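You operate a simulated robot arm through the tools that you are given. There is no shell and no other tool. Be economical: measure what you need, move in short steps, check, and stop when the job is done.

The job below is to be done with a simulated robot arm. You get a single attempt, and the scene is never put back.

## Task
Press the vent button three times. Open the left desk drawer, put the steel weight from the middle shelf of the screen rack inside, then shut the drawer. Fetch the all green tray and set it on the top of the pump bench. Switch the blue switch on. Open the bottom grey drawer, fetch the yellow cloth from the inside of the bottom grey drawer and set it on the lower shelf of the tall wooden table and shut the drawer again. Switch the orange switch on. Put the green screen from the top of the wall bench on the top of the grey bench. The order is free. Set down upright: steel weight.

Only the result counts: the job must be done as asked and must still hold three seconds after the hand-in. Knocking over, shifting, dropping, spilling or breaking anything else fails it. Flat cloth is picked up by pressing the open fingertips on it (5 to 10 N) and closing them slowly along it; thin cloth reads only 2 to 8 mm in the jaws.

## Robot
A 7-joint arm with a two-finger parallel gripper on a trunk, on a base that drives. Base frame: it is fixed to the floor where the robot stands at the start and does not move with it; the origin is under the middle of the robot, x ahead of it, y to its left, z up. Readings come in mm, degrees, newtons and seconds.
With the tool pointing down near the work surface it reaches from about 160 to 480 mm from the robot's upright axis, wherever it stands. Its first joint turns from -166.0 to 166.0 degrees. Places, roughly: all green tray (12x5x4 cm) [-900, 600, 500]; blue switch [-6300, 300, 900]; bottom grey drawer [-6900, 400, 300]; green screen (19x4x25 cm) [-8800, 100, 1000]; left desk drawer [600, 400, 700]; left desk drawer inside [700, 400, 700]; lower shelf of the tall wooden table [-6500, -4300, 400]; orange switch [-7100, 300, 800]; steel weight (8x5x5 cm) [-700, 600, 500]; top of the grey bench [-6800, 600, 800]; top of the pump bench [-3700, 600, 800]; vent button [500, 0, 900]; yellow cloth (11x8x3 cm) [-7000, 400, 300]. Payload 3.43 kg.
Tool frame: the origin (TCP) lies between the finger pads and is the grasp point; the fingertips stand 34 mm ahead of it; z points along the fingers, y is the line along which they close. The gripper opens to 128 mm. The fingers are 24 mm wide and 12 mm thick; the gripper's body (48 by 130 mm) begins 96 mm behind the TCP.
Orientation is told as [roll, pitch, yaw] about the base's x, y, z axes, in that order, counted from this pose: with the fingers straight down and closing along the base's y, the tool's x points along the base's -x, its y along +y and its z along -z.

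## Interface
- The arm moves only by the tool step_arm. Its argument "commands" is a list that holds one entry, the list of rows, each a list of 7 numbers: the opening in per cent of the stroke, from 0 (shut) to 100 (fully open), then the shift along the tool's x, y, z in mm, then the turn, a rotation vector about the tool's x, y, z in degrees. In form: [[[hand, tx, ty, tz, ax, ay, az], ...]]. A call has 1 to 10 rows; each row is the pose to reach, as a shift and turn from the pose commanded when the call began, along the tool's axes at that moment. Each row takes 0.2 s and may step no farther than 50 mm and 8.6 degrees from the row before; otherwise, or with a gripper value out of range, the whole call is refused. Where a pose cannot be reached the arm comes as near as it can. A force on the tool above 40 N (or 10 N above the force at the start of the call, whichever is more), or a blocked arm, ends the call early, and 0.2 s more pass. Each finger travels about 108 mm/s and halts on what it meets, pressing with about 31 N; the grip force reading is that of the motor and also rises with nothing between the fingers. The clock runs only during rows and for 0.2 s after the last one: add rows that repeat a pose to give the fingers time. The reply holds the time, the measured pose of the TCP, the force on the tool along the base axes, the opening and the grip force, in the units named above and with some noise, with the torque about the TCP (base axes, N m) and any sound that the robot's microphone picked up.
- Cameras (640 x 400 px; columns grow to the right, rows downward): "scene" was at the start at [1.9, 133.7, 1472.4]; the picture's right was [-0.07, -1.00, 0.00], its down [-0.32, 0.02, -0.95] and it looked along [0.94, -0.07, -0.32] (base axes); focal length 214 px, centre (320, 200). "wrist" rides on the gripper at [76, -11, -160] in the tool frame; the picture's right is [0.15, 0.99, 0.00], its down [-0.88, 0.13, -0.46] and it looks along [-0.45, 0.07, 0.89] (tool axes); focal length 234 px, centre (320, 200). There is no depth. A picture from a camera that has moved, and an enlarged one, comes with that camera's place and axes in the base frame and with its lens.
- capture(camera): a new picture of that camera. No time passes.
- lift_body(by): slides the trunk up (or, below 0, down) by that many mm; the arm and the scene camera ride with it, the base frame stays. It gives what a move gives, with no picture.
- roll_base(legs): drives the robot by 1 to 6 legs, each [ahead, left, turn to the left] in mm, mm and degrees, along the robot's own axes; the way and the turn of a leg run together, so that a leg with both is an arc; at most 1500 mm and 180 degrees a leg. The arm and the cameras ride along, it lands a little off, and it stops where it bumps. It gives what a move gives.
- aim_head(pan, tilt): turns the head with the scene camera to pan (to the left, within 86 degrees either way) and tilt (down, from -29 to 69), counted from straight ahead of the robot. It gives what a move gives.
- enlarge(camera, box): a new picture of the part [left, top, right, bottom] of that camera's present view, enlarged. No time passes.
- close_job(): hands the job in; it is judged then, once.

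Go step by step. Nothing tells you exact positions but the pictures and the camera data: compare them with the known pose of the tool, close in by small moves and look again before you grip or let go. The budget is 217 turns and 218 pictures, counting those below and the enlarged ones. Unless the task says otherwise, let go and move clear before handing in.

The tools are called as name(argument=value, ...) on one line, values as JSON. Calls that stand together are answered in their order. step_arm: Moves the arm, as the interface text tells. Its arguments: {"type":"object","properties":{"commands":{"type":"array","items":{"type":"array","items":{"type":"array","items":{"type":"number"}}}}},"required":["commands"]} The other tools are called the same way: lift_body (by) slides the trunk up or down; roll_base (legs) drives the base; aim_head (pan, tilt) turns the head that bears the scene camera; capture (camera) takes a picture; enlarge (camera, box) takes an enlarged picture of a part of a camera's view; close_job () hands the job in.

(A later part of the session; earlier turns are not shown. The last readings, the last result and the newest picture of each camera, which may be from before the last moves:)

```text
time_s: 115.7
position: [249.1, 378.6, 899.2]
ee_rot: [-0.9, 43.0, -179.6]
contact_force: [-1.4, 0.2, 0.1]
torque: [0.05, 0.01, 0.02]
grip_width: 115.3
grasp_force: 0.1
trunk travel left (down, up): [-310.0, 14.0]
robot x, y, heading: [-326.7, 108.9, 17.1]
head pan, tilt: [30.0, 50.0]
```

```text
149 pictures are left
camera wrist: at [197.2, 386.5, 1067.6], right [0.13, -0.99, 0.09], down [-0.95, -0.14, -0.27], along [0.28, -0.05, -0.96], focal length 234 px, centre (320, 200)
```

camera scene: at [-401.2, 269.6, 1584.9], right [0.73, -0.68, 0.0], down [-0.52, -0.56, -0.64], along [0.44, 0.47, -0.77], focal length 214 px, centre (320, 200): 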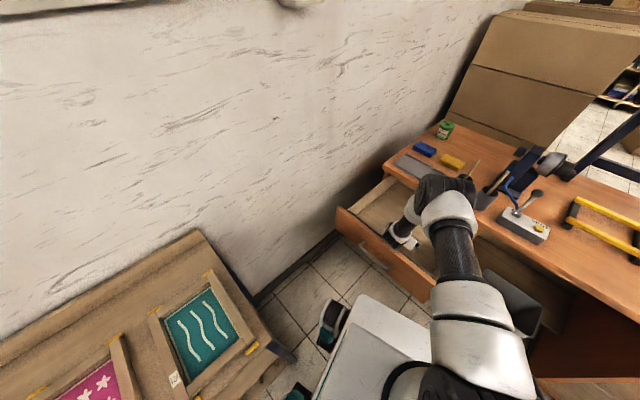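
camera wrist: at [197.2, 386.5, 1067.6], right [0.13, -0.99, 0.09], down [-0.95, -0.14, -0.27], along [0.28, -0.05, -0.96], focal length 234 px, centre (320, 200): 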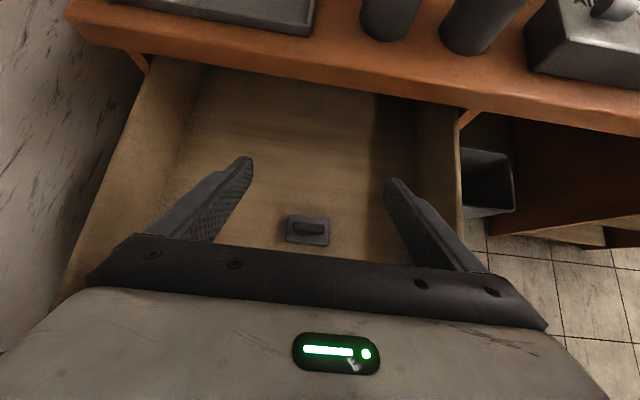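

The weight is upright near (253, 379) in the drawer. I'll back off, close the hand and line it up in front of the drawer panel.

roll_base(legs=[[-280, 0, 0]])

step_arm(commands=[[[50, 0, -30, 0, 0, 0, 0], [10, 0, -60, 0, 0, 0, 0], [0, 0, -90, 0, 0, 0, 0], [0, -20, -95, 20, 0, 0, 0], [0, -40, -95, 43, 0, 0, 0], [0, -59, -95, 64, 0, 0, 0]]])

capture(camera="wrist")

capture(camera="scene")

```text
time_s: 117.6
position: [-17.0, 295.7, 899.2]
ee_rot: [-0.9, 43.0, -179.7]
contact_force: [-0.9, -0.1, 0.1]
torque: [0.0, 0.0, 0.03]
grip_width: 115.1
grasp_force: 0.1
trunk travel left (down, up): [-310.0, 14.0]
robot x, y, heading: [-594.0, 21.9, 16.8]
head pan, tilt: [30.0, 50.0]
```

```text
time_s: 119.0
position: [-18.6, 390.8, 812.1]
ee_rot: [-0.9, 43.0, -179.6]
contact_force: [0.1, 0.2, 0.8]
torque: [-0.01, 0.01, -0.01]
grip_width: 0.0
grasp_force: 31.0
trunk travel left (down, up): [-310.0, 14.0]
robot x, y, heading: [-593.5, 24.4, 16.6]
head pan, tilt: [30.0, 50.0]
```

```text
148 pictures are left
camera wrist: at [-71.1, 399.0, 979.8], right [0.12, -0.99, 0.09], down [-0.95, -0.14, -0.27], along [0.28, -0.05, -0.96], focal length 234 px, centre (320, 200)
```

wrist: 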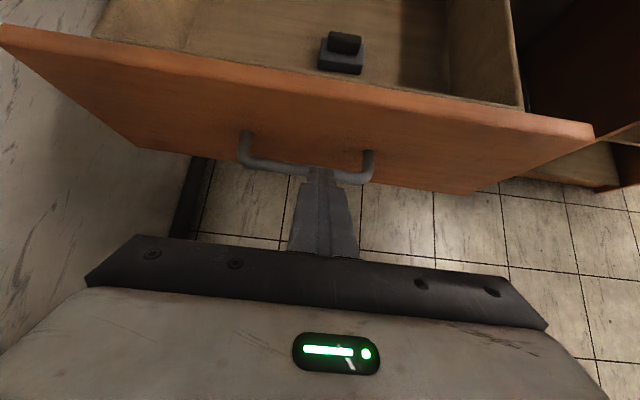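

```text
147 pictures are left
camera scene: at [-668.4, 188.1, 1585.0], right [0.73, -0.68, 0.0], down [-0.52, -0.56, -0.64], along [0.44, 0.47, -0.77], focal length 214 px, centre (320, 200)
```

scene: 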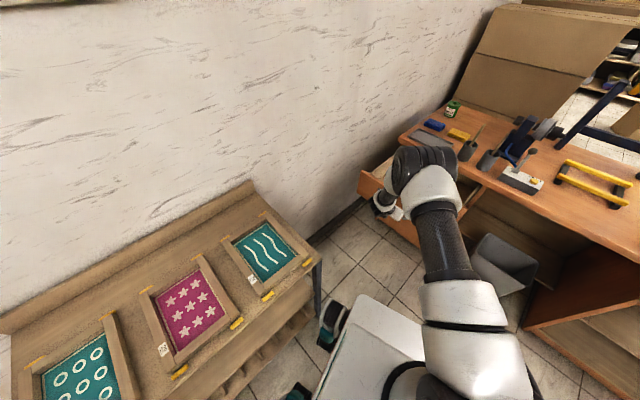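

The panel's front is at about x 61 and the closed fingertips are just before it, above the handle. I'll push the drawer shut by driving gently forward.

roll_base(legs=[[60, -18, 0]])

roll_base(legs=[[96, -29, 0]])

capture(camera="wrist")

```text
time_s: 120.0
position: [43.5, 391.5, 810.3]
ee_rot: [-0.9, 42.8, -179.5]
contact_force: [0.5, -0.5, -0.7]
torque: [0.01, 0.01, -0.01]
grip_width: 0.1
grasp_force: 31.1
trunk travel left (down, up): [-310.0, 14.0]
robot x, y, heading: [-533.3, 26.1, 16.9]
head pan, tilt: [30.0, 50.0]
```

```text
time_s: 121.2
position: [144.6, 392.2, 811.2]
ee_rot: [-0.9, 42.9, -179.6]
contact_force: [0.4, 0.2, 0.2]
torque: [-0.02, 0.01, 0.01]
grip_width: 0.0
grasp_force: 31.0
trunk travel left (down, up): [-310.0, 14.0]
robot x, y, heading: [-428.5, 28.6, 17.1]
head pan, tilt: [30.0, 50.0]
```

```text
146 pictures are left
camera wrist: at [92.6, 399.6, 979.8], right [0.12, -0.99, 0.09], down [-0.95, -0.14, -0.27], along [0.28, -0.05, -0.96], focal length 234 px, centre (320, 200)
```

wrist: 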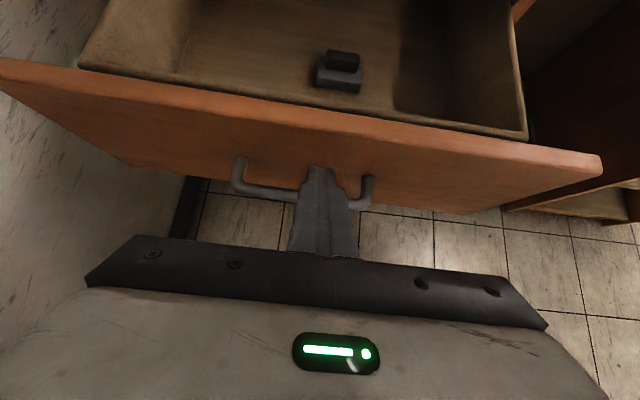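

The drawer slides with little force and the weight stays put. I'll continue.

roll_base(legs=[[115, -35, 0]])

roll_base(legs=[[77, -23, 0]])

capture(camera="wrist")

```text
time_s: 122.4
position: [262.0, 392.9, 810.9]
ee_rot: [-0.8, 42.9, -179.5]
contact_force: [0.5, 0.4, 0.5]
torque: [0.01, -0.02, 0.01]
grip_width: 0.0
grasp_force: 31.1
trunk travel left (down, up): [-310.0, 14.0]
robot x, y, heading: [-309.6, 29.4, 17.0]
head pan, tilt: [30.0, 50.0]
```

```text
time_s: 123.5
position: [342.7, 393.1, 811.5]
ee_rot: [-0.9, 42.9, -179.6]
contact_force: [0.2, -0.4, -0.2]
torque: [0.02, 0.02, 0.0]
grip_width: 0.0
grasp_force: 31.4
trunk travel left (down, up): [-310.0, 14.0]
robot x, y, heading: [-231.3, 24.4, 17.0]
head pan, tilt: [30.0, 50.0]
```

```text
145 pictures are left
camera wrist: at [291.5, 401.0, 979.7], right [0.12, -0.99, 0.09], down [-0.95, -0.14, -0.27], along [0.28, -0.05, -0.96], focal length 234 px, centre (320, 200)
```

wrist: 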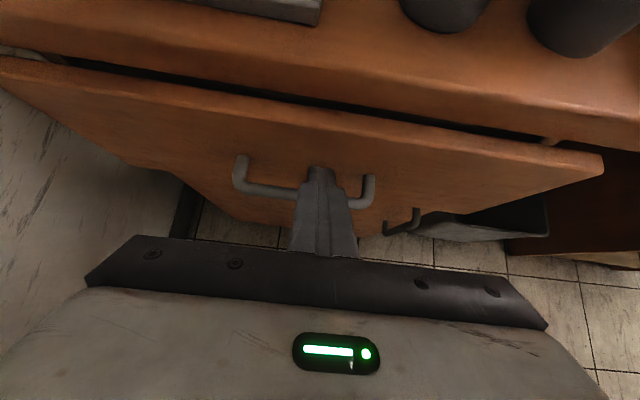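

Almost shut. I'll finish with the arm in small steps until resistance.

step_arm(commands=[[[0, 7, 0, 7, 0, 0, 0], [0, 15, 0, 13, 0, 0, 0], [0, 22, 0, 20, 0, 0, 0], [0, 26, 0, 23, 0, 0, 0], [0, 30, 0, 27, 0, 0, 0], [0, 34, 0, 30, 0, 0, 0], [0, 37, 0, 33, 0, 0, 0], [0, 41, 0, 37, 0, 0, 0]]])

capture(camera="wrist")

```text
time_s: 125.3
position: [389.2, 396.1, 809.2]
ee_rot: [-0.9, 42.3, -179.3]
contact_force: [-14.9, -1.8, 12.6]
torque: [0.05, -0.2, -0.05]
grip_width: 0.1
grasp_force: 31.2
trunk travel left (down, up): [-310.0, 14.0]
robot x, y, heading: [-228.9, 26.3, 17.2]
head pan, tilt: [30.0, 50.0]
stopped in row 8: the force on the tool passed its limit at 43 N (the readings are from after the stop); the commanded pose is now the measured one
```

```text
144 pictures are left
camera wrist: at [339.7, 403.9, 977.7], right [0.13, -0.99, 0.09], down [-0.95, -0.15, -0.26], along [0.27, -0.05, -0.96], focal length 234 px, centre (320, 200)
```

wrist: 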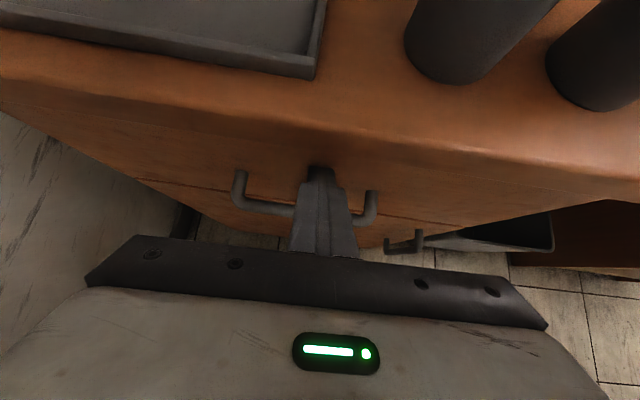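

The drawer is shut. Now back away and drive around to face the rack again for the green tray.

roll_base(legs=[[-150, 0, 0], [-400, -380, 0], [0, 0, 73]])

aim_head(pan=-55, tilt=35)

capture(camera="scene")

```text
time_s: 133.8
position: [-800.8, 204.3, 807.6]
ee_rot: [-0.7, 42.3, -107.2]
contact_force: [0.9, -0.5, 0.4]
torque: [-0.02, 0.04, -0.01]
grip_width: 0.0
grasp_force: 31.3
trunk travel left (down, up): [-310.0, 14.0]
robot x, y, heading: [-634.0, -503.1, 89.4]
head pan, tilt: [30.0, 50.0]
```

```text
time_s: 135.3
position: [-799.9, 203.2, 808.8]
ee_rot: [-0.8, 42.3, -107.2]
contact_force: [-0.4, -0.7, 0.2]
torque: [0.0, -0.01, 0.03]
grip_width: 0.0
grasp_force: 30.4
trunk travel left (down, up): [-310.0, 14.0]
robot x, y, heading: [-637.9, -504.3, 89.4]
head pan, tilt: [-55.0, 35.0]
```

```text
143 pictures are left
camera scene: at [-707.1, -540.1, 1606.6], right [0.56, -0.83, 0.0], down [-0.47, -0.32, -0.82], along [0.68, 0.46, -0.57], focal length 214 px, centre (320, 200)
```

scene: 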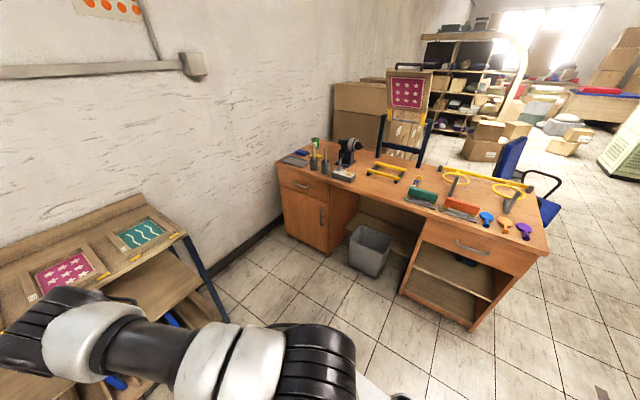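

The drawer is fully shut and the desk is undisturbed. Now I'll shift along the rack, lower the trunk and open the hand for a close look at the tray.

roll_base(legs=[[0, 165, 0]])

lift_body(by=-200)

step_arm(commands=[[[50, 0, 20, 0, 5.6, 0, -6.2], [100, 0, 50, 0, 11.2, 0, -12.5], [100, 0, 50, 0, 11.2, 0, -12.5]]])

capture(camera="wrist")

```text
time_s: 137.6
position: [-970.6, 204.5, 808.1]
ee_rot: [-0.8, 42.3, -107.1]
contact_force: [0.3, 0.2, -0.5]
torque: [0.02, -0.02, 0.0]
grip_width: 0.2
grasp_force: 31.2
trunk travel left (down, up): [-310.0, 14.0]
robot x, y, heading: [-805.6, -502.0, 89.5]
head pan, tilt: [-55.0, 35.0]
```

```text
time_s: 139.8
position: [-970.8, 205.6, 607.8]
ee_rot: [-0.7, 42.3, -106.9]
contact_force: [-0.9, 0.2, -0.5]
torque: [-0.02, 0.0, 0.0]
grip_width: 0.0
grasp_force: 31.3
trunk travel left (down, up): [-110.0, 214.0]
robot x, y, heading: [-804.4, -498.2, 89.4]
head pan, tilt: [-55.0, 35.0]
```

```text
time_s: 140.6
position: [-922.6, 190.6, 607.8]
ee_rot: [-0.7, 42.5, -90.2]
contact_force: [0.1, -0.4, 0.0]
torque: [0.0, 0.03, 0.0]
grip_width: 127.9
grasp_force: 0.1
trunk travel left (down, up): [-110.0, 214.0]
robot x, y, heading: [-806.4, -502.5, 89.5]
head pan, tilt: [-55.0, 35.0]
```

```text
142 pictures are left
camera wrist: at [-930.9, 137.4, 777.6], right [0.99, 0.11, 0.09], down [0.13, -0.96, -0.26], along [0.06, 0.27, -0.96], focal length 234 px, centre (320, 200)
```

wrist: 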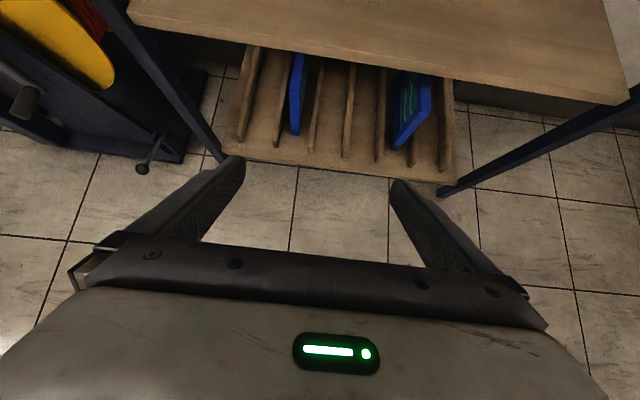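

roll_base(legs=[[270, 0, 0]])

capture(camera="wrist")

```text
time_s: 142.5
position: [-919.6, 455.8, 608.5]
ee_rot: [-0.5, 42.5, -90.1]
contact_force: [0.8, -0.2, -0.2]
torque: [0.01, 0.01, -0.01]
grip_width: 127.9
grasp_force: 0.1
trunk travel left (down, up): [-110.0, 214.0]
robot x, y, heading: [-801.7, -230.9, 89.8]
head pan, tilt: [-55.0, 35.0]
```

```text
141 pictures are left
camera wrist: at [-928.4, 404.0, 777.3], right [0.99, 0.11, 0.09], down [0.13, -0.96, -0.26], along [0.06, 0.27, -0.96], focal length 234 px, centre (320, 200)
```

wrist: 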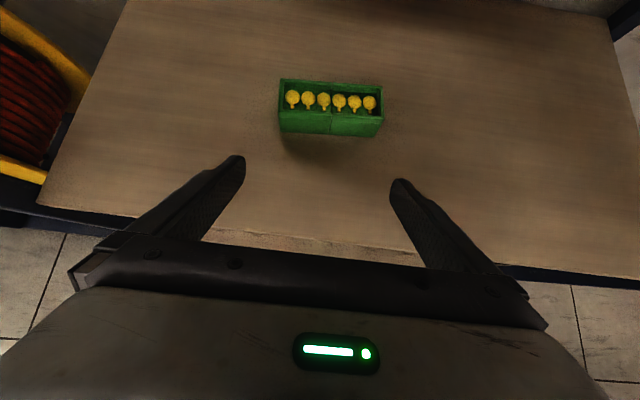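

enlarge(camera="wrist", box=[240, 55, 420, 168])

```text
3.54 times, centred on (330, 112) of wrist
camera zoom: at [-928.4, 404.0, 777.3], right [0.99, 0.11, 0.09], down [0.13, -0.96, -0.26], along [0.06, 0.27, -0.96], focal length 829 px, centre (285, 513)
```

zoom: 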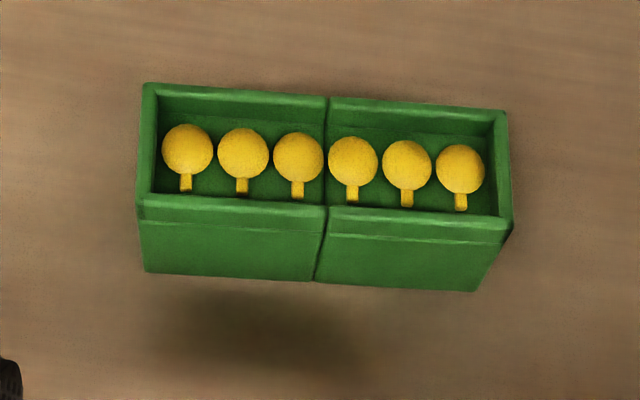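

The tray is about 116 mm long, centred near (-913, 585) and turned +2.7°, which just fits the 128 mm opening from the ends. I'll align precisely and get closer.

step_arm(commands=[[[100, 0, 4, 0, 1.8, 0, -2.0], [100, 0, 7, 0, 1.8, 0, -2.0], [100, 0, 7, 0, 1.8, 0, -2.0]]])

roll_base(legs=[[60, 0, 0]])

enlarge(camera="wrist", box=[160, 60, 480, 260])

```text
time_s: 143.3
position: [-913.8, 457.0, 608.1]
ee_rot: [-0.6, 42.4, -87.5]
contact_force: [0.1, 0.5, 0.2]
torque: [-0.06, -0.01, 0.0]
grip_width: 127.8
grasp_force: 0.1
trunk travel left (down, up): [-110.0, 214.0]
robot x, y, heading: [-801.9, -232.2, 89.3]
head pan, tilt: [-55.0, 35.0]
```

```text
time_s: 144.2
position: [-913.7, 514.9, 608.8]
ee_rot: [-0.6, 42.5, -87.3]
contact_force: [0.2, 0.2, 0.5]
torque: [0.0, 0.0, -0.01]
grip_width: 127.9
grasp_force: 0.0
trunk travel left (down, up): [-110.0, 214.0]
robot x, y, heading: [-801.6, -174.9, 89.2]
head pan, tilt: [-55.0, 35.0]
```

```text
2.00 times, centred on (320, 160) of wrist
camera zoom: at [-918.7, 463.0, 777.3], right [0.98, 0.16, 0.09], down [0.18, -0.95, -0.26], along [0.05, 0.27, -0.96], focal length 468 px, centre (320, 280)
```

zoom: 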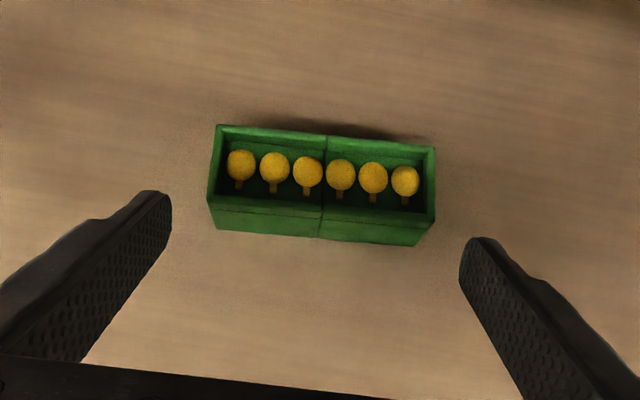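

The tray's yaw is nearer +6.5°, so I'll correct by about 4° more, shift slightly, and come over its ends from above before descending.

step_arm(commands=[[[100, 0, 6, 0, 2.5, 0, -2.8], [100, 11, 6, 10, 2.5, 0, -2.8], [100, 22, 6, 20, 2.5, 0, -2.8], [100, 34, 6, 30, 2.5, 0, -2.8], [100, 34, 6, 30, 2.5, 0, -2.8]]])

enlarge(camera="wrist", box=[160, 60, 480, 260])

```text
time_s: 145.4
position: [-910.6, 562.5, 608.5]
ee_rot: [-0.5, 42.5, -83.7]
contact_force: [0.2, -0.2, 0.1]
torque: [0.0, -0.02, 0.02]
grip_width: 128.0
grasp_force: 0.0
trunk travel left (down, up): [-110.0, 214.0]
robot x, y, heading: [-803.0, -175.7, 89.7]
head pan, tilt: [-55.0, 35.0]
```

```text
2.00 times, centred on (320, 160) of wrist
camera zoom: at [-912.4, 508.6, 777.9], right [0.97, 0.22, 0.09], down [0.24, -0.94, -0.26], along [0.03, 0.27, -0.96], focal length 468 px, centre (320, 280)
```

zoom: 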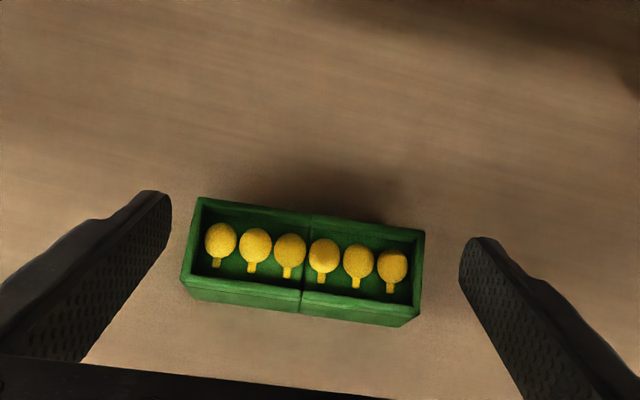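

Aligned and centred to within about 1–2 mm. I'll go forward over the ends and descend slowly.

step_arm(commands=[[[100, 12, -1, 11, 0, 0, 0], [100, 8, -1, 17, 0, 0, 0], [100, 2, -1, 24, 0, 0, 0], [100, -2, -1, 28, 0, 0, 0], [100, -5, -1, 32, 0, 0, 0], [100, -8, -1, 35, 0, 0, 0], [100, -11, -1, 38, 0, 0, 0]]])

enlarge(camera="wrist", box=[160, 60, 480, 260])

```text
time_s: 147.0
position: [-912.6, 580.2, 572.9]
ee_rot: [-0.5, 42.4, -83.6]
contact_force: [-0.1, 0.1, 0.5]
torque: [0.0, 0.02, 0.0]
grip_width: 128.0
grasp_force: 0.0
trunk travel left (down, up): [-110.0, 214.0]
robot x, y, heading: [-803.2, -176.4, 89.3]
head pan, tilt: [-55.0, 35.0]
```

```text
2.00 times, centred on (320, 160) of wrist
camera zoom: at [-915.4, 526.0, 742.6], right [0.97, 0.22, 0.09], down [0.24, -0.94, -0.26], along [0.03, 0.27, -0.96], focal length 468 px, centre (320, 280)
```

zoom: 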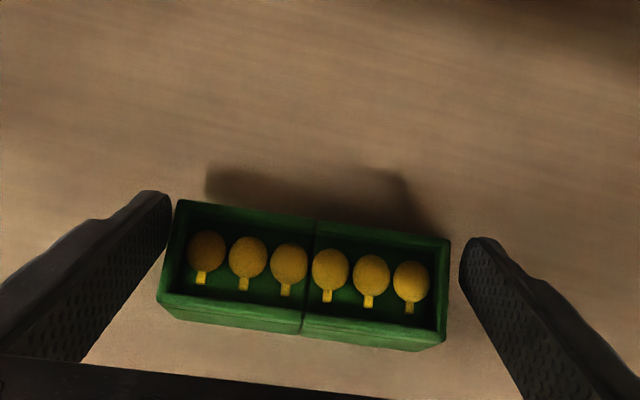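

Right side shows more gap than left, so I'll shift 2.5 mm left, descend the last bit and close.

step_arm(commands=[[[100, 0, -2.5, 0, 0, 0, 0], [100, -2, -2.5, 2, 0, 0, 0], [100, -4, -2.5, 4, 0, 0, 0], [100, -6, -2.5, 6, 0, 0, 0], [100, -6, -2.5, 6, 0, 0, 0]]])

enlarge(camera="wrist", box=[160, 60, 480, 260])

```text
time_s: 148.2
position: [-915.0, 577.2, 565.5]
ee_rot: [-0.5, 42.5, -83.7]
contact_force: [0.0, 0.1, 0.1]
torque: [0.0, -0.02, -0.03]
grip_width: 128.3
grasp_force: 0.1
trunk travel left (down, up): [-110.0, 214.0]
robot x, y, heading: [-804.5, -176.4, 89.2]
head pan, tilt: [-55.0, 35.0]
```

```text
2.00 times, centred on (320, 160) of wrist
camera zoom: at [-918.2, 524.6, 734.5], right [0.97, 0.22, 0.09], down [0.24, -0.94, -0.26], along [0.03, 0.27, -0.96], focal length 468 px, centre (320, 280)
```

zoom: 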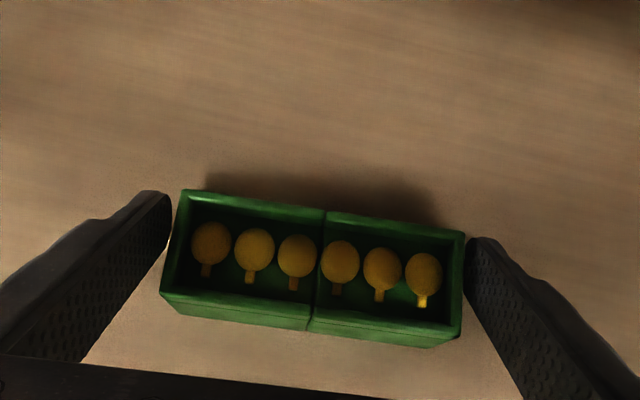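

step_arm(commands=[[[96, 0, 0, 0, 0, 0, 0], [93, 0, 0, 0, 0, 0, 0], [90, 0, 0, 0, 0, 0, 0], [87, 0, 0, 0, 0, 0, 0], [80, 0, 0, 0, 0, 0, 0], [50, 0, 0, 0, 0, 0, 0], [50, 0, 0, 0, 0, 0, 0]]])

enlarge(camera="wrist", box=[160, 60, 480, 260])

```text
time_s: 149.8
position: [-914.6, 579.7, 565.4]
ee_rot: [-0.5, 42.5, -83.6]
contact_force: [0.0, 0.3, -0.2]
torque: [-0.07, -0.07, -0.03]
grip_width: 117.1
grasp_force: 30.4
trunk travel left (down, up): [-110.0, 214.0]
robot x, y, heading: [-800.9, -176.3, 89.3]
head pan, tilt: [-55.0, 35.0]
```

```text
2.00 times, centred on (320, 160) of wrist
camera zoom: at [-918.2, 524.6, 734.6], right [0.97, 0.22, 0.09], down [0.24, -0.94, -0.26], along [0.03, 0.27, -0.96], focal length 468 px, centre (320, 280)
```

zoom: 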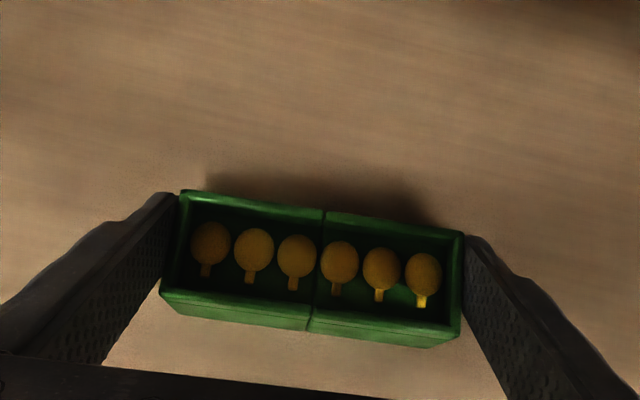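

Gripped at 117 mm. I'll lift gently and check that it stays level.

step_arm(commands=[[[50, 2, 0, -2, 0, 0, 0], [50, 4, 0, -5, 0, 0, 0], [50, 8, 0, -9, 0, 0, 0], [50, 14, 0, -15, 0, 0, 0], [50, 20, 0, -22, 0, 0, 0], [50, 27, 0, -30, 0, 0, 0], [50, 27, 0, -30, 0, 0, 0]]])

capture(camera="wrist")

```text
time_s: 151.4
position: [-914.6, 579.5, 606.4]
ee_rot: [-0.6, 42.5, -83.7]
contact_force: [0.3, 0.5, -0.9]
torque: [-0.04, -0.02, 0.0]
grip_width: 117.1
grasp_force: 31.0
trunk travel left (down, up): [-110.0, 214.0]
robot x, y, heading: [-804.2, -177.4, 89.1]
head pan, tilt: [-55.0, 35.0]
```

```text
134 pictures are left
camera wrist: at [-917.4, 525.3, 774.9], right [0.97, 0.22, 0.09], down [0.24, -0.94, -0.26], along [0.03, 0.27, -0.96], focal length 234 px, centre (320, 200)
```

wrist: 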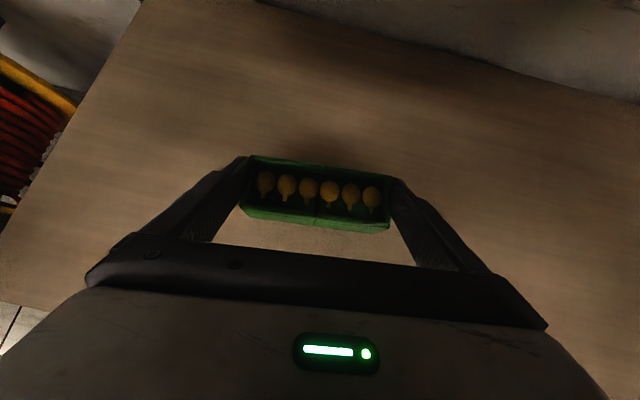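

Lifted and level. I'll back out of the rack, raise the trunk and look along the way to the pump bench.

roll_base(legs=[[-320, 0, 0]])

lift_body(by=214)

aim_head(pan=70, tilt=20)

capture(camera="scene")

capture(camera="wrist")

```text
time_s: 153.6
position: [-918.4, 258.3, 605.5]
ee_rot: [-0.5, 42.6, -83.7]
contact_force: [0.2, -0.2, -0.5]
torque: [0.02, -0.01, -0.01]
grip_width: 116.7
grasp_force: 30.7
trunk travel left (down, up): [-110.0, 214.0]
robot x, y, heading: [-807.7, -495.0, 89.4]
head pan, tilt: [-55.0, 35.0]
```

```text
time_s: 155.8
position: [-918.9, 258.1, 820.2]
ee_rot: [-0.6, 42.5, -83.6]
contact_force: [-0.7, -0.7, -0.4]
torque: [0.0, -0.02, 0.01]
grip_width: 116.8
grasp_force: 31.1
trunk travel left (down, up): [-324.0, 0.0]
robot x, y, heading: [-807.4, -501.0, 89.5]
head pan, tilt: [-55.0, 35.0]
```

```text
time_s: 157.9
position: [-919.0, 258.1, 819.2]
ee_rot: [-0.5, 42.5, -83.6]
contact_force: [0.4, 0.3, -1.1]
torque: [-0.01, 0.02, 0.03]
grip_width: 116.9
grasp_force: 31.4
trunk travel left (down, up): [-324.0, 0.0]
robot x, y, heading: [-803.8, -492.0, 89.6]
head pan, tilt: [70.0, 20.0]
```

```text
133 pictures are left
camera scene: at [-1034.6, -550.6, 1644.5], right [0.35, 0.94, 0.0], down [0.32, -0.12, -0.94], along [-0.88, 0.33, -0.34], focal length 214 px, centre (320, 200)
```

scene: 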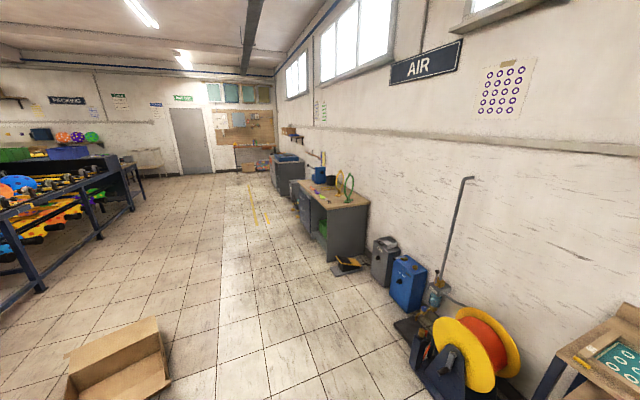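

```text
132 pictures are left
camera wrist: at [-920.8, 204.5, 988.7], right [0.97, 0.22, 0.09], down [0.24, -0.94, -0.26], along [0.03, 0.27, -0.96], focal length 234 px, centre (320, 200)
```

wrist: 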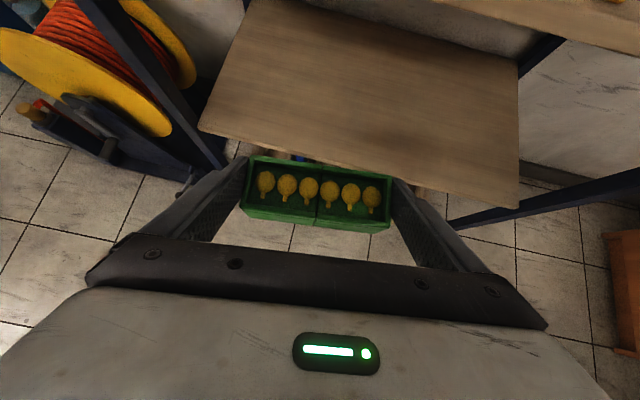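

The corridor is clear; the pump bench is the grey one with tools on top near x -3300…-4000. I'll drive sideways along it.

roll_base(legs=[[0, 1300, 0], [0, 1300, 0]])

aim_head(pan=10, tilt=35)

capture(camera="scene")

capture(camera="wrist")

```text
time_s: 182.7
position: [-3529.8, 218.8, 819.3]
ee_rot: [-0.5, 42.6, -80.6]
contact_force: [-0.2, 0.3, -0.9]
torque: [0.0, -0.02, 0.0]
grip_width: 116.9
grasp_force: 31.0
trunk travel left (down, up): [-324.0, 0.0]
robot x, y, heading: [-3378.2, -532.7, 92.0]
head pan, tilt: [70.0, 20.0]
```

```text
time_s: 184.0
position: [-3528.7, 218.4, 820.3]
ee_rot: [-0.5, 42.5, -80.7]
contact_force: [0.1, 0.5, -0.8]
torque: [-0.01, 0.02, 0.03]
grip_width: 117.2
grasp_force: 30.7
trunk travel left (down, up): [-324.0, 0.0]
robot x, y, heading: [-3380.3, -529.1, 92.4]
head pan, tilt: [10.0, 35.0]
```

```text
131 pictures are left
camera scene: at [-3534.4, -537.9, 1620.7], right [0.98, 0.21, 0.0], down [0.12, -0.56, -0.82], along [-0.18, 0.8, -0.57], focal length 214 px, centre (320, 200)
```

scene: 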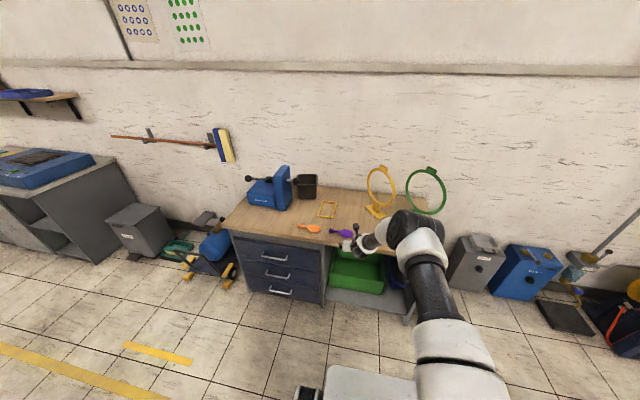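

```text
130 pictures are left
camera wrist: at [-3528.7, 164.1, 988.7], right [0.96, 0.27, 0.09], down [0.29, -0.92, -0.26], along [0.01, 0.28, -0.96], focal length 234 px, centre (320, 200)
```

wrist: 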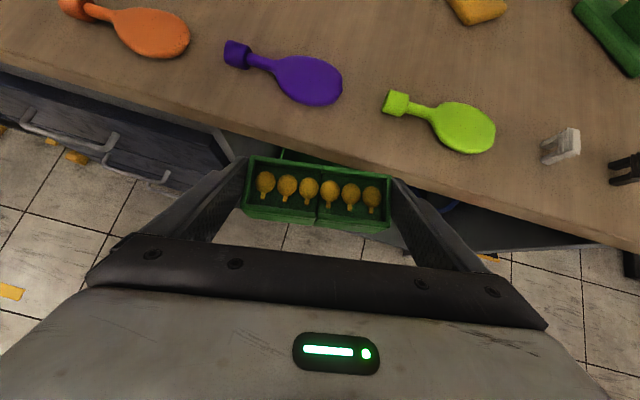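

This is the pump bench. I'll enlarge to find a free spot on its top.

enlarge(camera="scene", box=[215, 160, 455, 270])

```text
2.67 times, centred on (335, 215) of scene
camera zoom: at [-3534.4, -537.9, 1620.7], right [0.98, 0.21, 0.0], down [0.12, -0.56, -0.82], along [-0.18, 0.8, -0.57], focal length 572 px, centre (280, 160)
```

zoom: 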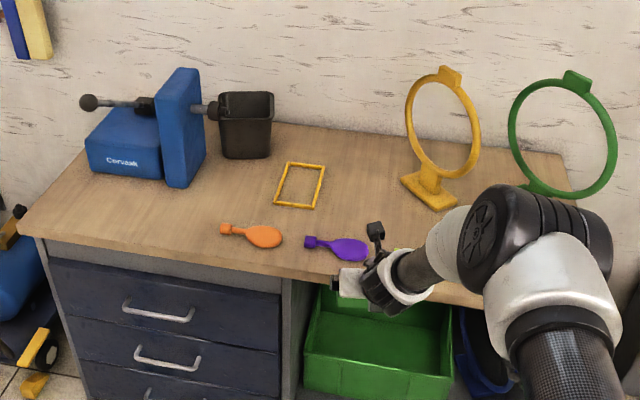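

The left front of the bench top is free around (-4050, 340). I'll raise the tray, shift left and look again.

step_arm(commands=[[[50, 13, 0, -15, 0, 0, 0], [50, 27, 0, -30, 0, 0, 0], [50, 40, 0, -45, 0, 0, 0], [50, 54, 0, -59, 0, 0, 0], [50, 54, 0, -59, 0, 0, 0]]])

roll_base(legs=[[0, 0, -2.3], [0, 500, 0]])

capture(camera="wrist")

```text
time_s: 185.2
position: [-3528.5, 218.1, 898.6]
ee_rot: [-0.6, 42.5, -80.7]
contact_force: [0.1, 0.4, -0.8]
torque: [-0.03, 0.02, 0.03]
grip_width: 117.2
grasp_force: 31.0
trunk travel left (down, up): [-324.0, 0.0]
robot x, y, heading: [-3379.2, -529.4, 92.4]
head pan, tilt: [10.0, 35.0]
```

```text
time_s: 190.8
position: [-3996.7, 220.4, 899.1]
ee_rot: [-0.5, 42.5, -82.8]
contact_force: [-0.1, 0.4, -1.5]
torque: [-0.03, 0.02, 0.03]
grip_width: 116.7
grasp_force: 31.3
trunk travel left (down, up): [-324.0, 0.0]
robot x, y, heading: [-3869.8, -528.8, 90.3]
head pan, tilt: [10.0, 35.0]
```

```text
128 pictures are left
camera wrist: at [-3998.2, 167.2, 1067.7], right [0.97, 0.24, 0.09], down [0.26, -0.93, -0.26], along [0.02, 0.28, -0.96], focal length 234 px, centre (320, 200)
```

wrist: 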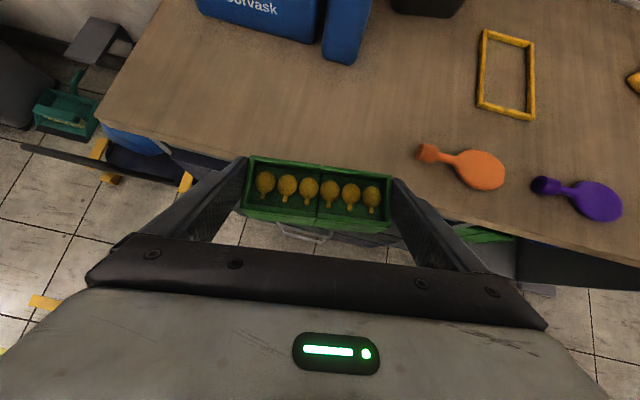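

roll_base(legs=[[128, 48, 0]])

step_arm(commands=[[[50, -10, 0, 11, 0, 0, 0], [50, -20, 0, 22, 0, 0, 0], [50, -27, 0, 30, 0, 0, 0]]])

capture(camera="wrist")

enlarge(camera="scene", box=[160, 130, 480, 330])

```text
time_s: 192.1
position: [-4047.7, 346.5, 898.5]
ee_rot: [-0.5, 42.5, -82.4]
contact_force: [-0.5, -0.3, -0.7]
torque: [0.02, 0.01, 0.01]
grip_width: 116.9
grasp_force: 30.9
trunk travel left (down, up): [-324.0, 0.0]
robot x, y, heading: [-3921.7, -405.6, 90.6]
head pan, tilt: [10.0, 35.0]
```

```text
time_s: 192.9
position: [-4048.0, 345.7, 858.6]
ee_rot: [-0.5, 42.4, -82.5]
contact_force: [-0.1, 0.3, -0.6]
torque: [-0.01, -0.01, -0.03]
grip_width: 117.2
grasp_force: 31.1
trunk travel left (down, up): [-324.0, 0.0]
robot x, y, heading: [-3924.6, -405.6, 90.8]
head pan, tilt: [10.0, 35.0]
```

```text
127 pictures are left
camera wrist: at [-4049.4, 293.2, 1027.6], right [0.97, 0.24, 0.09], down [0.26, -0.93, -0.26], along [0.02, 0.28, -0.96], focal length 234 px, centre (320, 200)
```

wrist: 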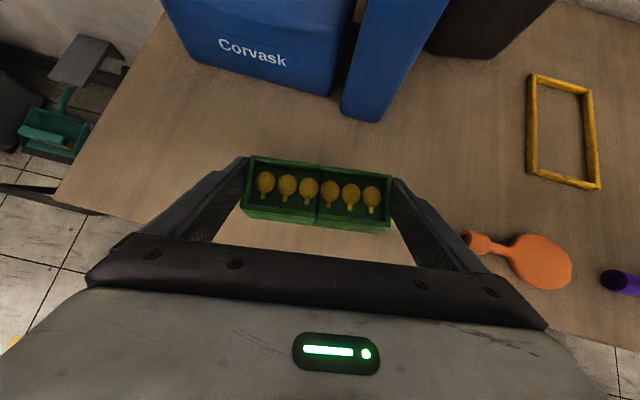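

```text
2.00 times, centred on (320, 230) of scene
camera zoom: at [-4076.5, -408.9, 1620.7], right [0.98, 0.18, 0.0], down [0.11, -0.56, -0.82], along [-0.15, 0.81, -0.57], focal length 429 px, centre (320, 140)
```

zoom: 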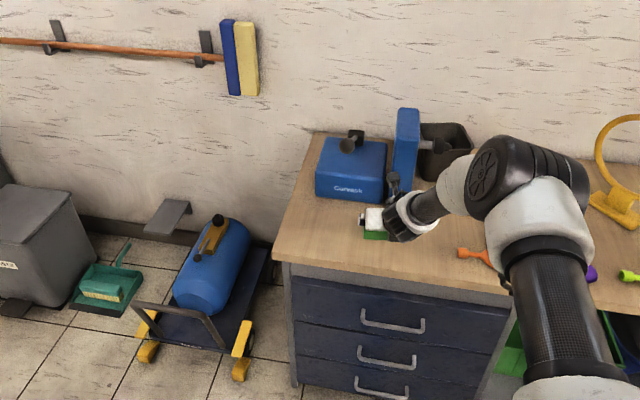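

The spot is clear of the vise and the orange paddle. I'll lower gently until contact.

step_arm(commands=[[[50, -5, 0, 6, 0, 0, 0], [50, -9, 0, 10, 0, 0, 0], [50, -12, 0, 13, 0, 0, 0], [50, -14, 0, 16, 0, 0, 0], [50, -16, 0, 18, 0, 0, 0], [50, -18, 0, 20, 0, 0, 0], [50, -20, 0, 22, 0, 0, 0], [50, -22, 0, 24, 0, 0, 0]]])

capture(camera="wrist")

```text
time_s: 194.7
position: [-4047.3, 348.0, 825.2]
ee_rot: [-0.5, 42.4, -82.6]
contact_force: [0.0, -0.3, -0.6]
torque: [-0.02, -0.02, -0.01]
grip_width: 116.8
grasp_force: 31.2
trunk travel left (down, up): [-324.0, 0.0]
robot x, y, heading: [-3923.2, -403.3, 90.7]
head pan, tilt: [10.0, 35.0]
```

```text
125 pictures are left
camera wrist: at [-4049.2, 293.8, 994.8], right [0.97, 0.24, 0.09], down [0.26, -0.93, -0.26], along [0.02, 0.28, -0.96], focal length 234 px, centre (320, 200)
```

wrist: 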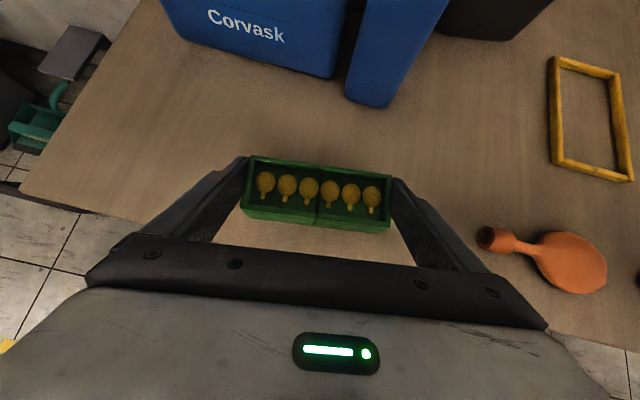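

step_arm(commands=[[[50, -2, 0, 2, 0, 0, 0], [50, -4, 0, 4, 0, 0, 0], [50, -6, 0, 6, 0, 0, 0], [50, -7, 0, 8, 0, 0, 0], [50, -9, 0, 10, 0, 0, 0], [50, -11, 0, 12, 0, 0, 0], [50, -12, 0, 14, 0, 0, 0]]])

```text
time_s: 196.3
position: [-4049.5, 347.4, 807.4]
ee_rot: [-0.4, 42.5, -82.4]
contact_force: [0.3, 0.0, -0.7]
torque: [0.0, -0.01, 0.0]
grip_width: 117.0
grasp_force: 30.9
trunk travel left (down, up): [-324.0, 0.0]
robot x, y, heading: [-3921.7, -403.2, 90.7]
head pan, tilt: [10.0, 35.0]
```

No contact yet; I'll continue down in small steps.

step_arm(commands=[[[50, -1, 0, 2, 0, 0, 0], [50, -3, 0, 3, 0, 0, 0], [50, -4, 0, 5, 0, 0, 0], [50, -6, 0, 6, 0, 0, 0], [50, -7, 0, 8, 0, 0, 0], [50, -8, 0, 9, 0, 0, 0], [50, -10, 0, 11, 0, 0, 0], [50, -11, 0, 12, 0, 0, 0]]])

capture(camera="wrist")

```text
time_s: 198.1
position: [-4049.0, 348.0, 794.8]
ee_rot: [-0.4, 42.9, -82.4]
contact_force: [0.4, 0.2, 18.7]
torque: [-0.18, -0.26, 0.08]
grip_width: 116.9
grasp_force: 30.9
trunk travel left (down, up): [-324.0, 0.0]
robot x, y, heading: [-3918.3, -404.4, 90.6]
head pan, tilt: [10.0, 35.0]
```

```text
124 pictures are left
camera wrist: at [-4050.2, 293.9, 963.8], right [0.97, 0.24, 0.09], down [0.26, -0.93, -0.27], along [0.02, 0.28, -0.96], focal length 234 px, centre (320, 200)
```

wrist: 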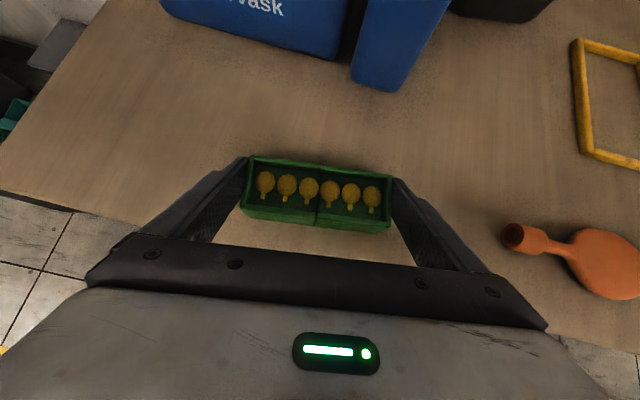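

Contact: the tray stands on the bench. I'll ease up a hair and open slowly to full.

step_arm(commands=[[[50, 1, 0, -1, 0, 0, 0], [94, 1, 0, -2, 0, 0, 0], [96, 1, 0, -2, 0, 0, 0], [98, 1, 0, -2, 0, 0, 0], [100, 1, 0, -2, 0, 0, 0], [100, 1, 0, -2, 0, 0, 0]]])

enlarge(camera="wrist", box=[160, 60, 480, 260])

```text
time_s: 199.5
position: [-4048.8, 346.6, 793.6]
ee_rot: [-0.5, 42.5, -82.4]
contact_force: [-0.5, -0.8, -0.6]
torque: [-0.02, 0.01, -0.03]
grip_width: 127.8
grasp_force: 0.0
trunk travel left (down, up): [-324.0, 0.0]
robot x, y, heading: [-3921.9, -406.5, 90.5]
head pan, tilt: [10.0, 35.0]
```

```text
2.00 times, centred on (320, 160) of wrist
camera zoom: at [-4050.1, 293.3, 962.0], right [0.97, 0.24, 0.09], down [0.26, -0.93, -0.26], along [0.02, 0.28, -0.96], focal length 468 px, centre (320, 280)
```

zoom: 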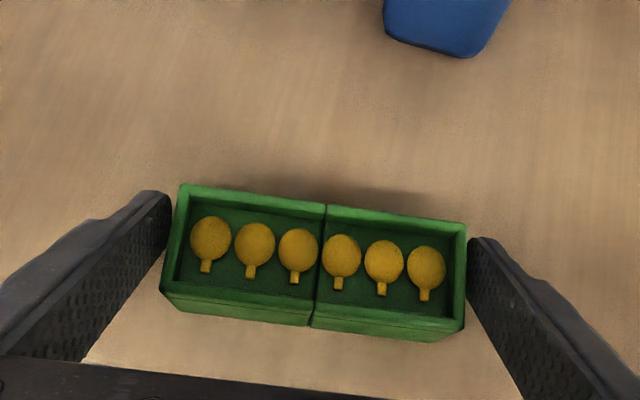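

Released with clearance on both sides. I'll raise straight up.

step_arm(commands=[[[100, 7, 0, -7, 0, 0, 0], [100, 13, 0, -15, 0, 0, 0], [100, 27, 0, -30, 0, 0, 0], [100, 47, 0, -52, 0, 0, 0], [100, 67, 0, -74, 0, 0, 0]]])

capture(camera="wrist")

```text
time_s: 200.7
position: [-4049.2, 345.9, 892.0]
ee_rot: [-0.4, 42.5, -82.4]
contact_force: [0.1, -0.3, 0.9]
torque: [-0.03, -0.05, 0.0]
grip_width: 127.8
grasp_force: 0.0
trunk travel left (down, up): [-324.0, 0.0]
robot x, y, heading: [-3921.9, -401.8, 90.4]
head pan, tilt: [10.0, 35.0]
```

```text
122 pictures are left
camera wrist: at [-4050.7, 292.0, 1061.6], right [0.97, 0.24, 0.09], down [0.26, -0.93, -0.26], along [0.02, 0.27, -0.96], focal length 234 px, centre (320, 200)
```

wrist: 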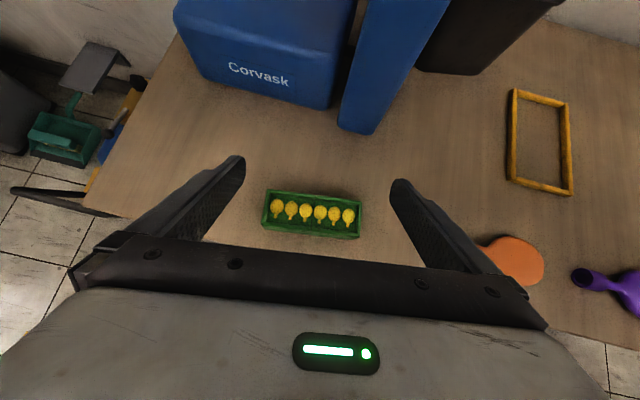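

The tray is placed intact. I'll back away, and look toward the next area further left.

roll_base(legs=[[-200, 0, 0]])

aim_head(pan=65, tilt=15)

capture(camera="scene")

```text
time_s: 202.3
position: [-4046.7, 148.5, 893.0]
ee_rot: [-0.5, 42.5, -82.6]
contact_force: [-0.1, 0.1, -0.1]
torque: [0.0, -0.01, 0.0]
grip_width: 127.9
grasp_force: 0.1
trunk travel left (down, up): [-324.0, 0.0]
robot x, y, heading: [-3920.8, -603.7, 90.7]
head pan, tilt: [10.0, 35.0]
```

```text
time_s: 203.6
position: [-4045.6, 149.3, 893.5]
ee_rot: [-0.5, 42.5, -82.5]
contact_force: [0.4, 0.2, -0.2]
torque: [-0.02, 0.03, -0.01]
grip_width: 128.2
grasp_force: 0.1
trunk travel left (down, up): [-324.0, 0.0]
robot x, y, heading: [-3918.6, -604.0, 90.7]
head pan, tilt: [65.0, 15.0]
```

```text
121 pictures are left
camera scene: at [-4143.3, -654.1, 1652.6], right [0.41, 0.91, 0.0], down [0.24, -0.11, -0.97], along [-0.88, 0.4, -0.26], focal length 214 px, centre (320, 200)
```

scene: 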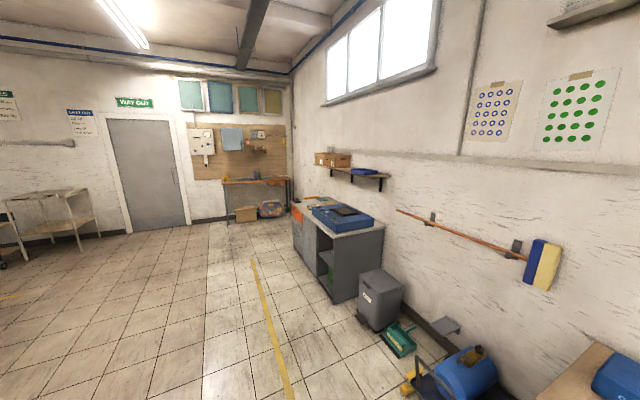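

The way is clear to the grey bench. I'll drive about 2.3 m left.

roll_base(legs=[[0, 1150, -0.7], [0, 1150, 0]])

aim_head(pan=30, tilt=35)

capture(camera="scene")

```text
time_s: 225.7
position: [-6343.2, 98.7, 892.3]
ee_rot: [-0.5, 42.4, -81.4]
contact_force: [0.6, 0.4, -0.4]
torque: [0.01, 0.01, 0.04]
grip_width: 127.9
grasp_force: 0.1
trunk travel left (down, up): [-324.0, 0.0]
robot x, y, heading: [-6198.7, -646.8, 91.5]
head pan, tilt: [65.0, 15.0]
```

```text
time_s: 226.7
position: [-6344.0, 98.0, 891.9]
ee_rot: [-0.5, 42.4, -81.4]
contact_force: [0.8, -0.2, 0.1]
torque: [0.0, 0.02, -0.02]
grip_width: 128.0
grasp_force: 0.0
trunk travel left (down, up): [-324.0, 0.0]
robot x, y, heading: [-6203.6, -646.3, 91.7]
head pan, tilt: [30.0, 35.0]
```

```text
120 pictures are left
camera scene: at [-6385.8, -668.0, 1620.7], right [0.85, 0.53, 0.0], down [0.3, -0.49, -0.82], along [-0.43, 0.7, -0.57], focal length 214 px, centre (320, 200)
```

scene: 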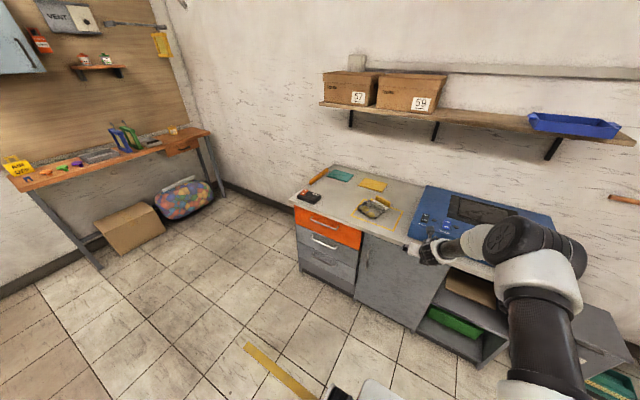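

enlarge(camera="scene", box=[280, 150, 440, 250])

enlarge(camera="scene", box=[0, 100, 220, 280])

enlarge(camera="scene", box=[400, 170, 580, 280])

```text
4.00 times, centred on (360, 200) of scene
camera zoom: at [-6385.8, -668.0, 1620.7], right [0.85, 0.53, 0.0], down [0.3, -0.49, -0.82], along [-0.43, 0.7, -0.57], focal length 858 px, centre (160, 200)
```

zoom: 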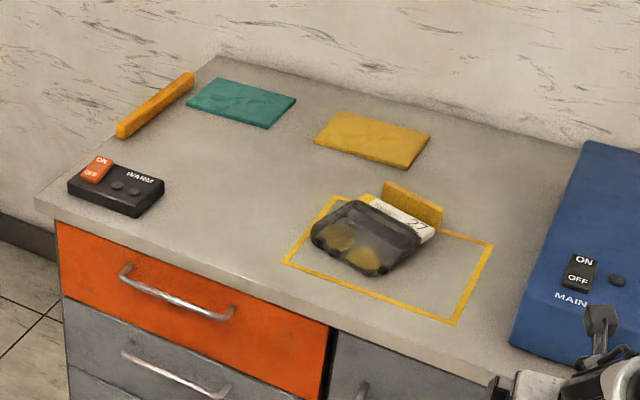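

```text
2.22 times, centred on (110, 190) of scene
camera zoom: at [-6385.8, -668.0, 1620.7], right [0.85, 0.53, 0.0], down [0.3, -0.49, -0.82], along [-0.43, 0.7, -0.57], focal length 477 px, centre (787, 222)
```

zoom: 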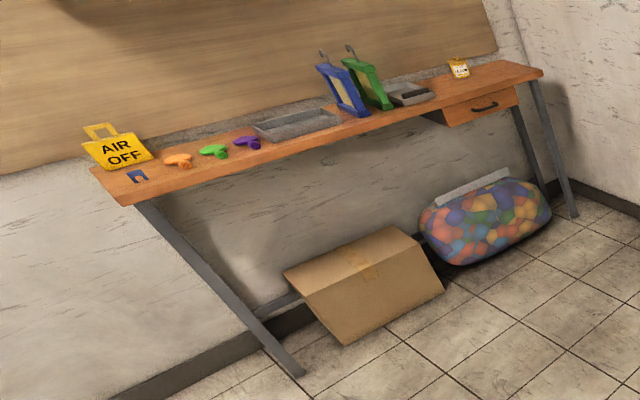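

```text
3.56 times, centred on (490, 225) of scene
camera zoom: at [-6385.8, -668.0, 1620.7], right [0.85, 0.53, 0.0], down [0.3, -0.49, -0.82], along [-0.43, 0.7, -0.57], focal length 763 px, centre (-284, 111)
```

zoom: 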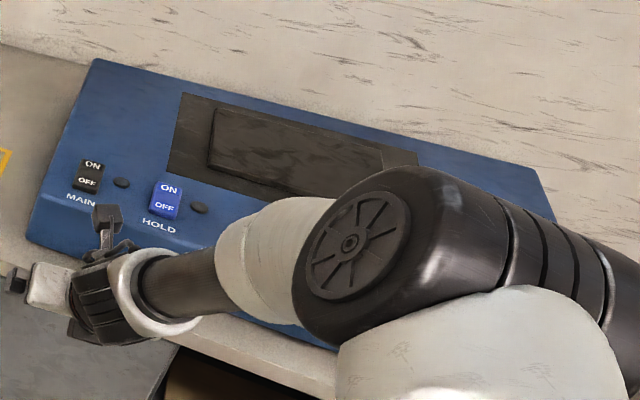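

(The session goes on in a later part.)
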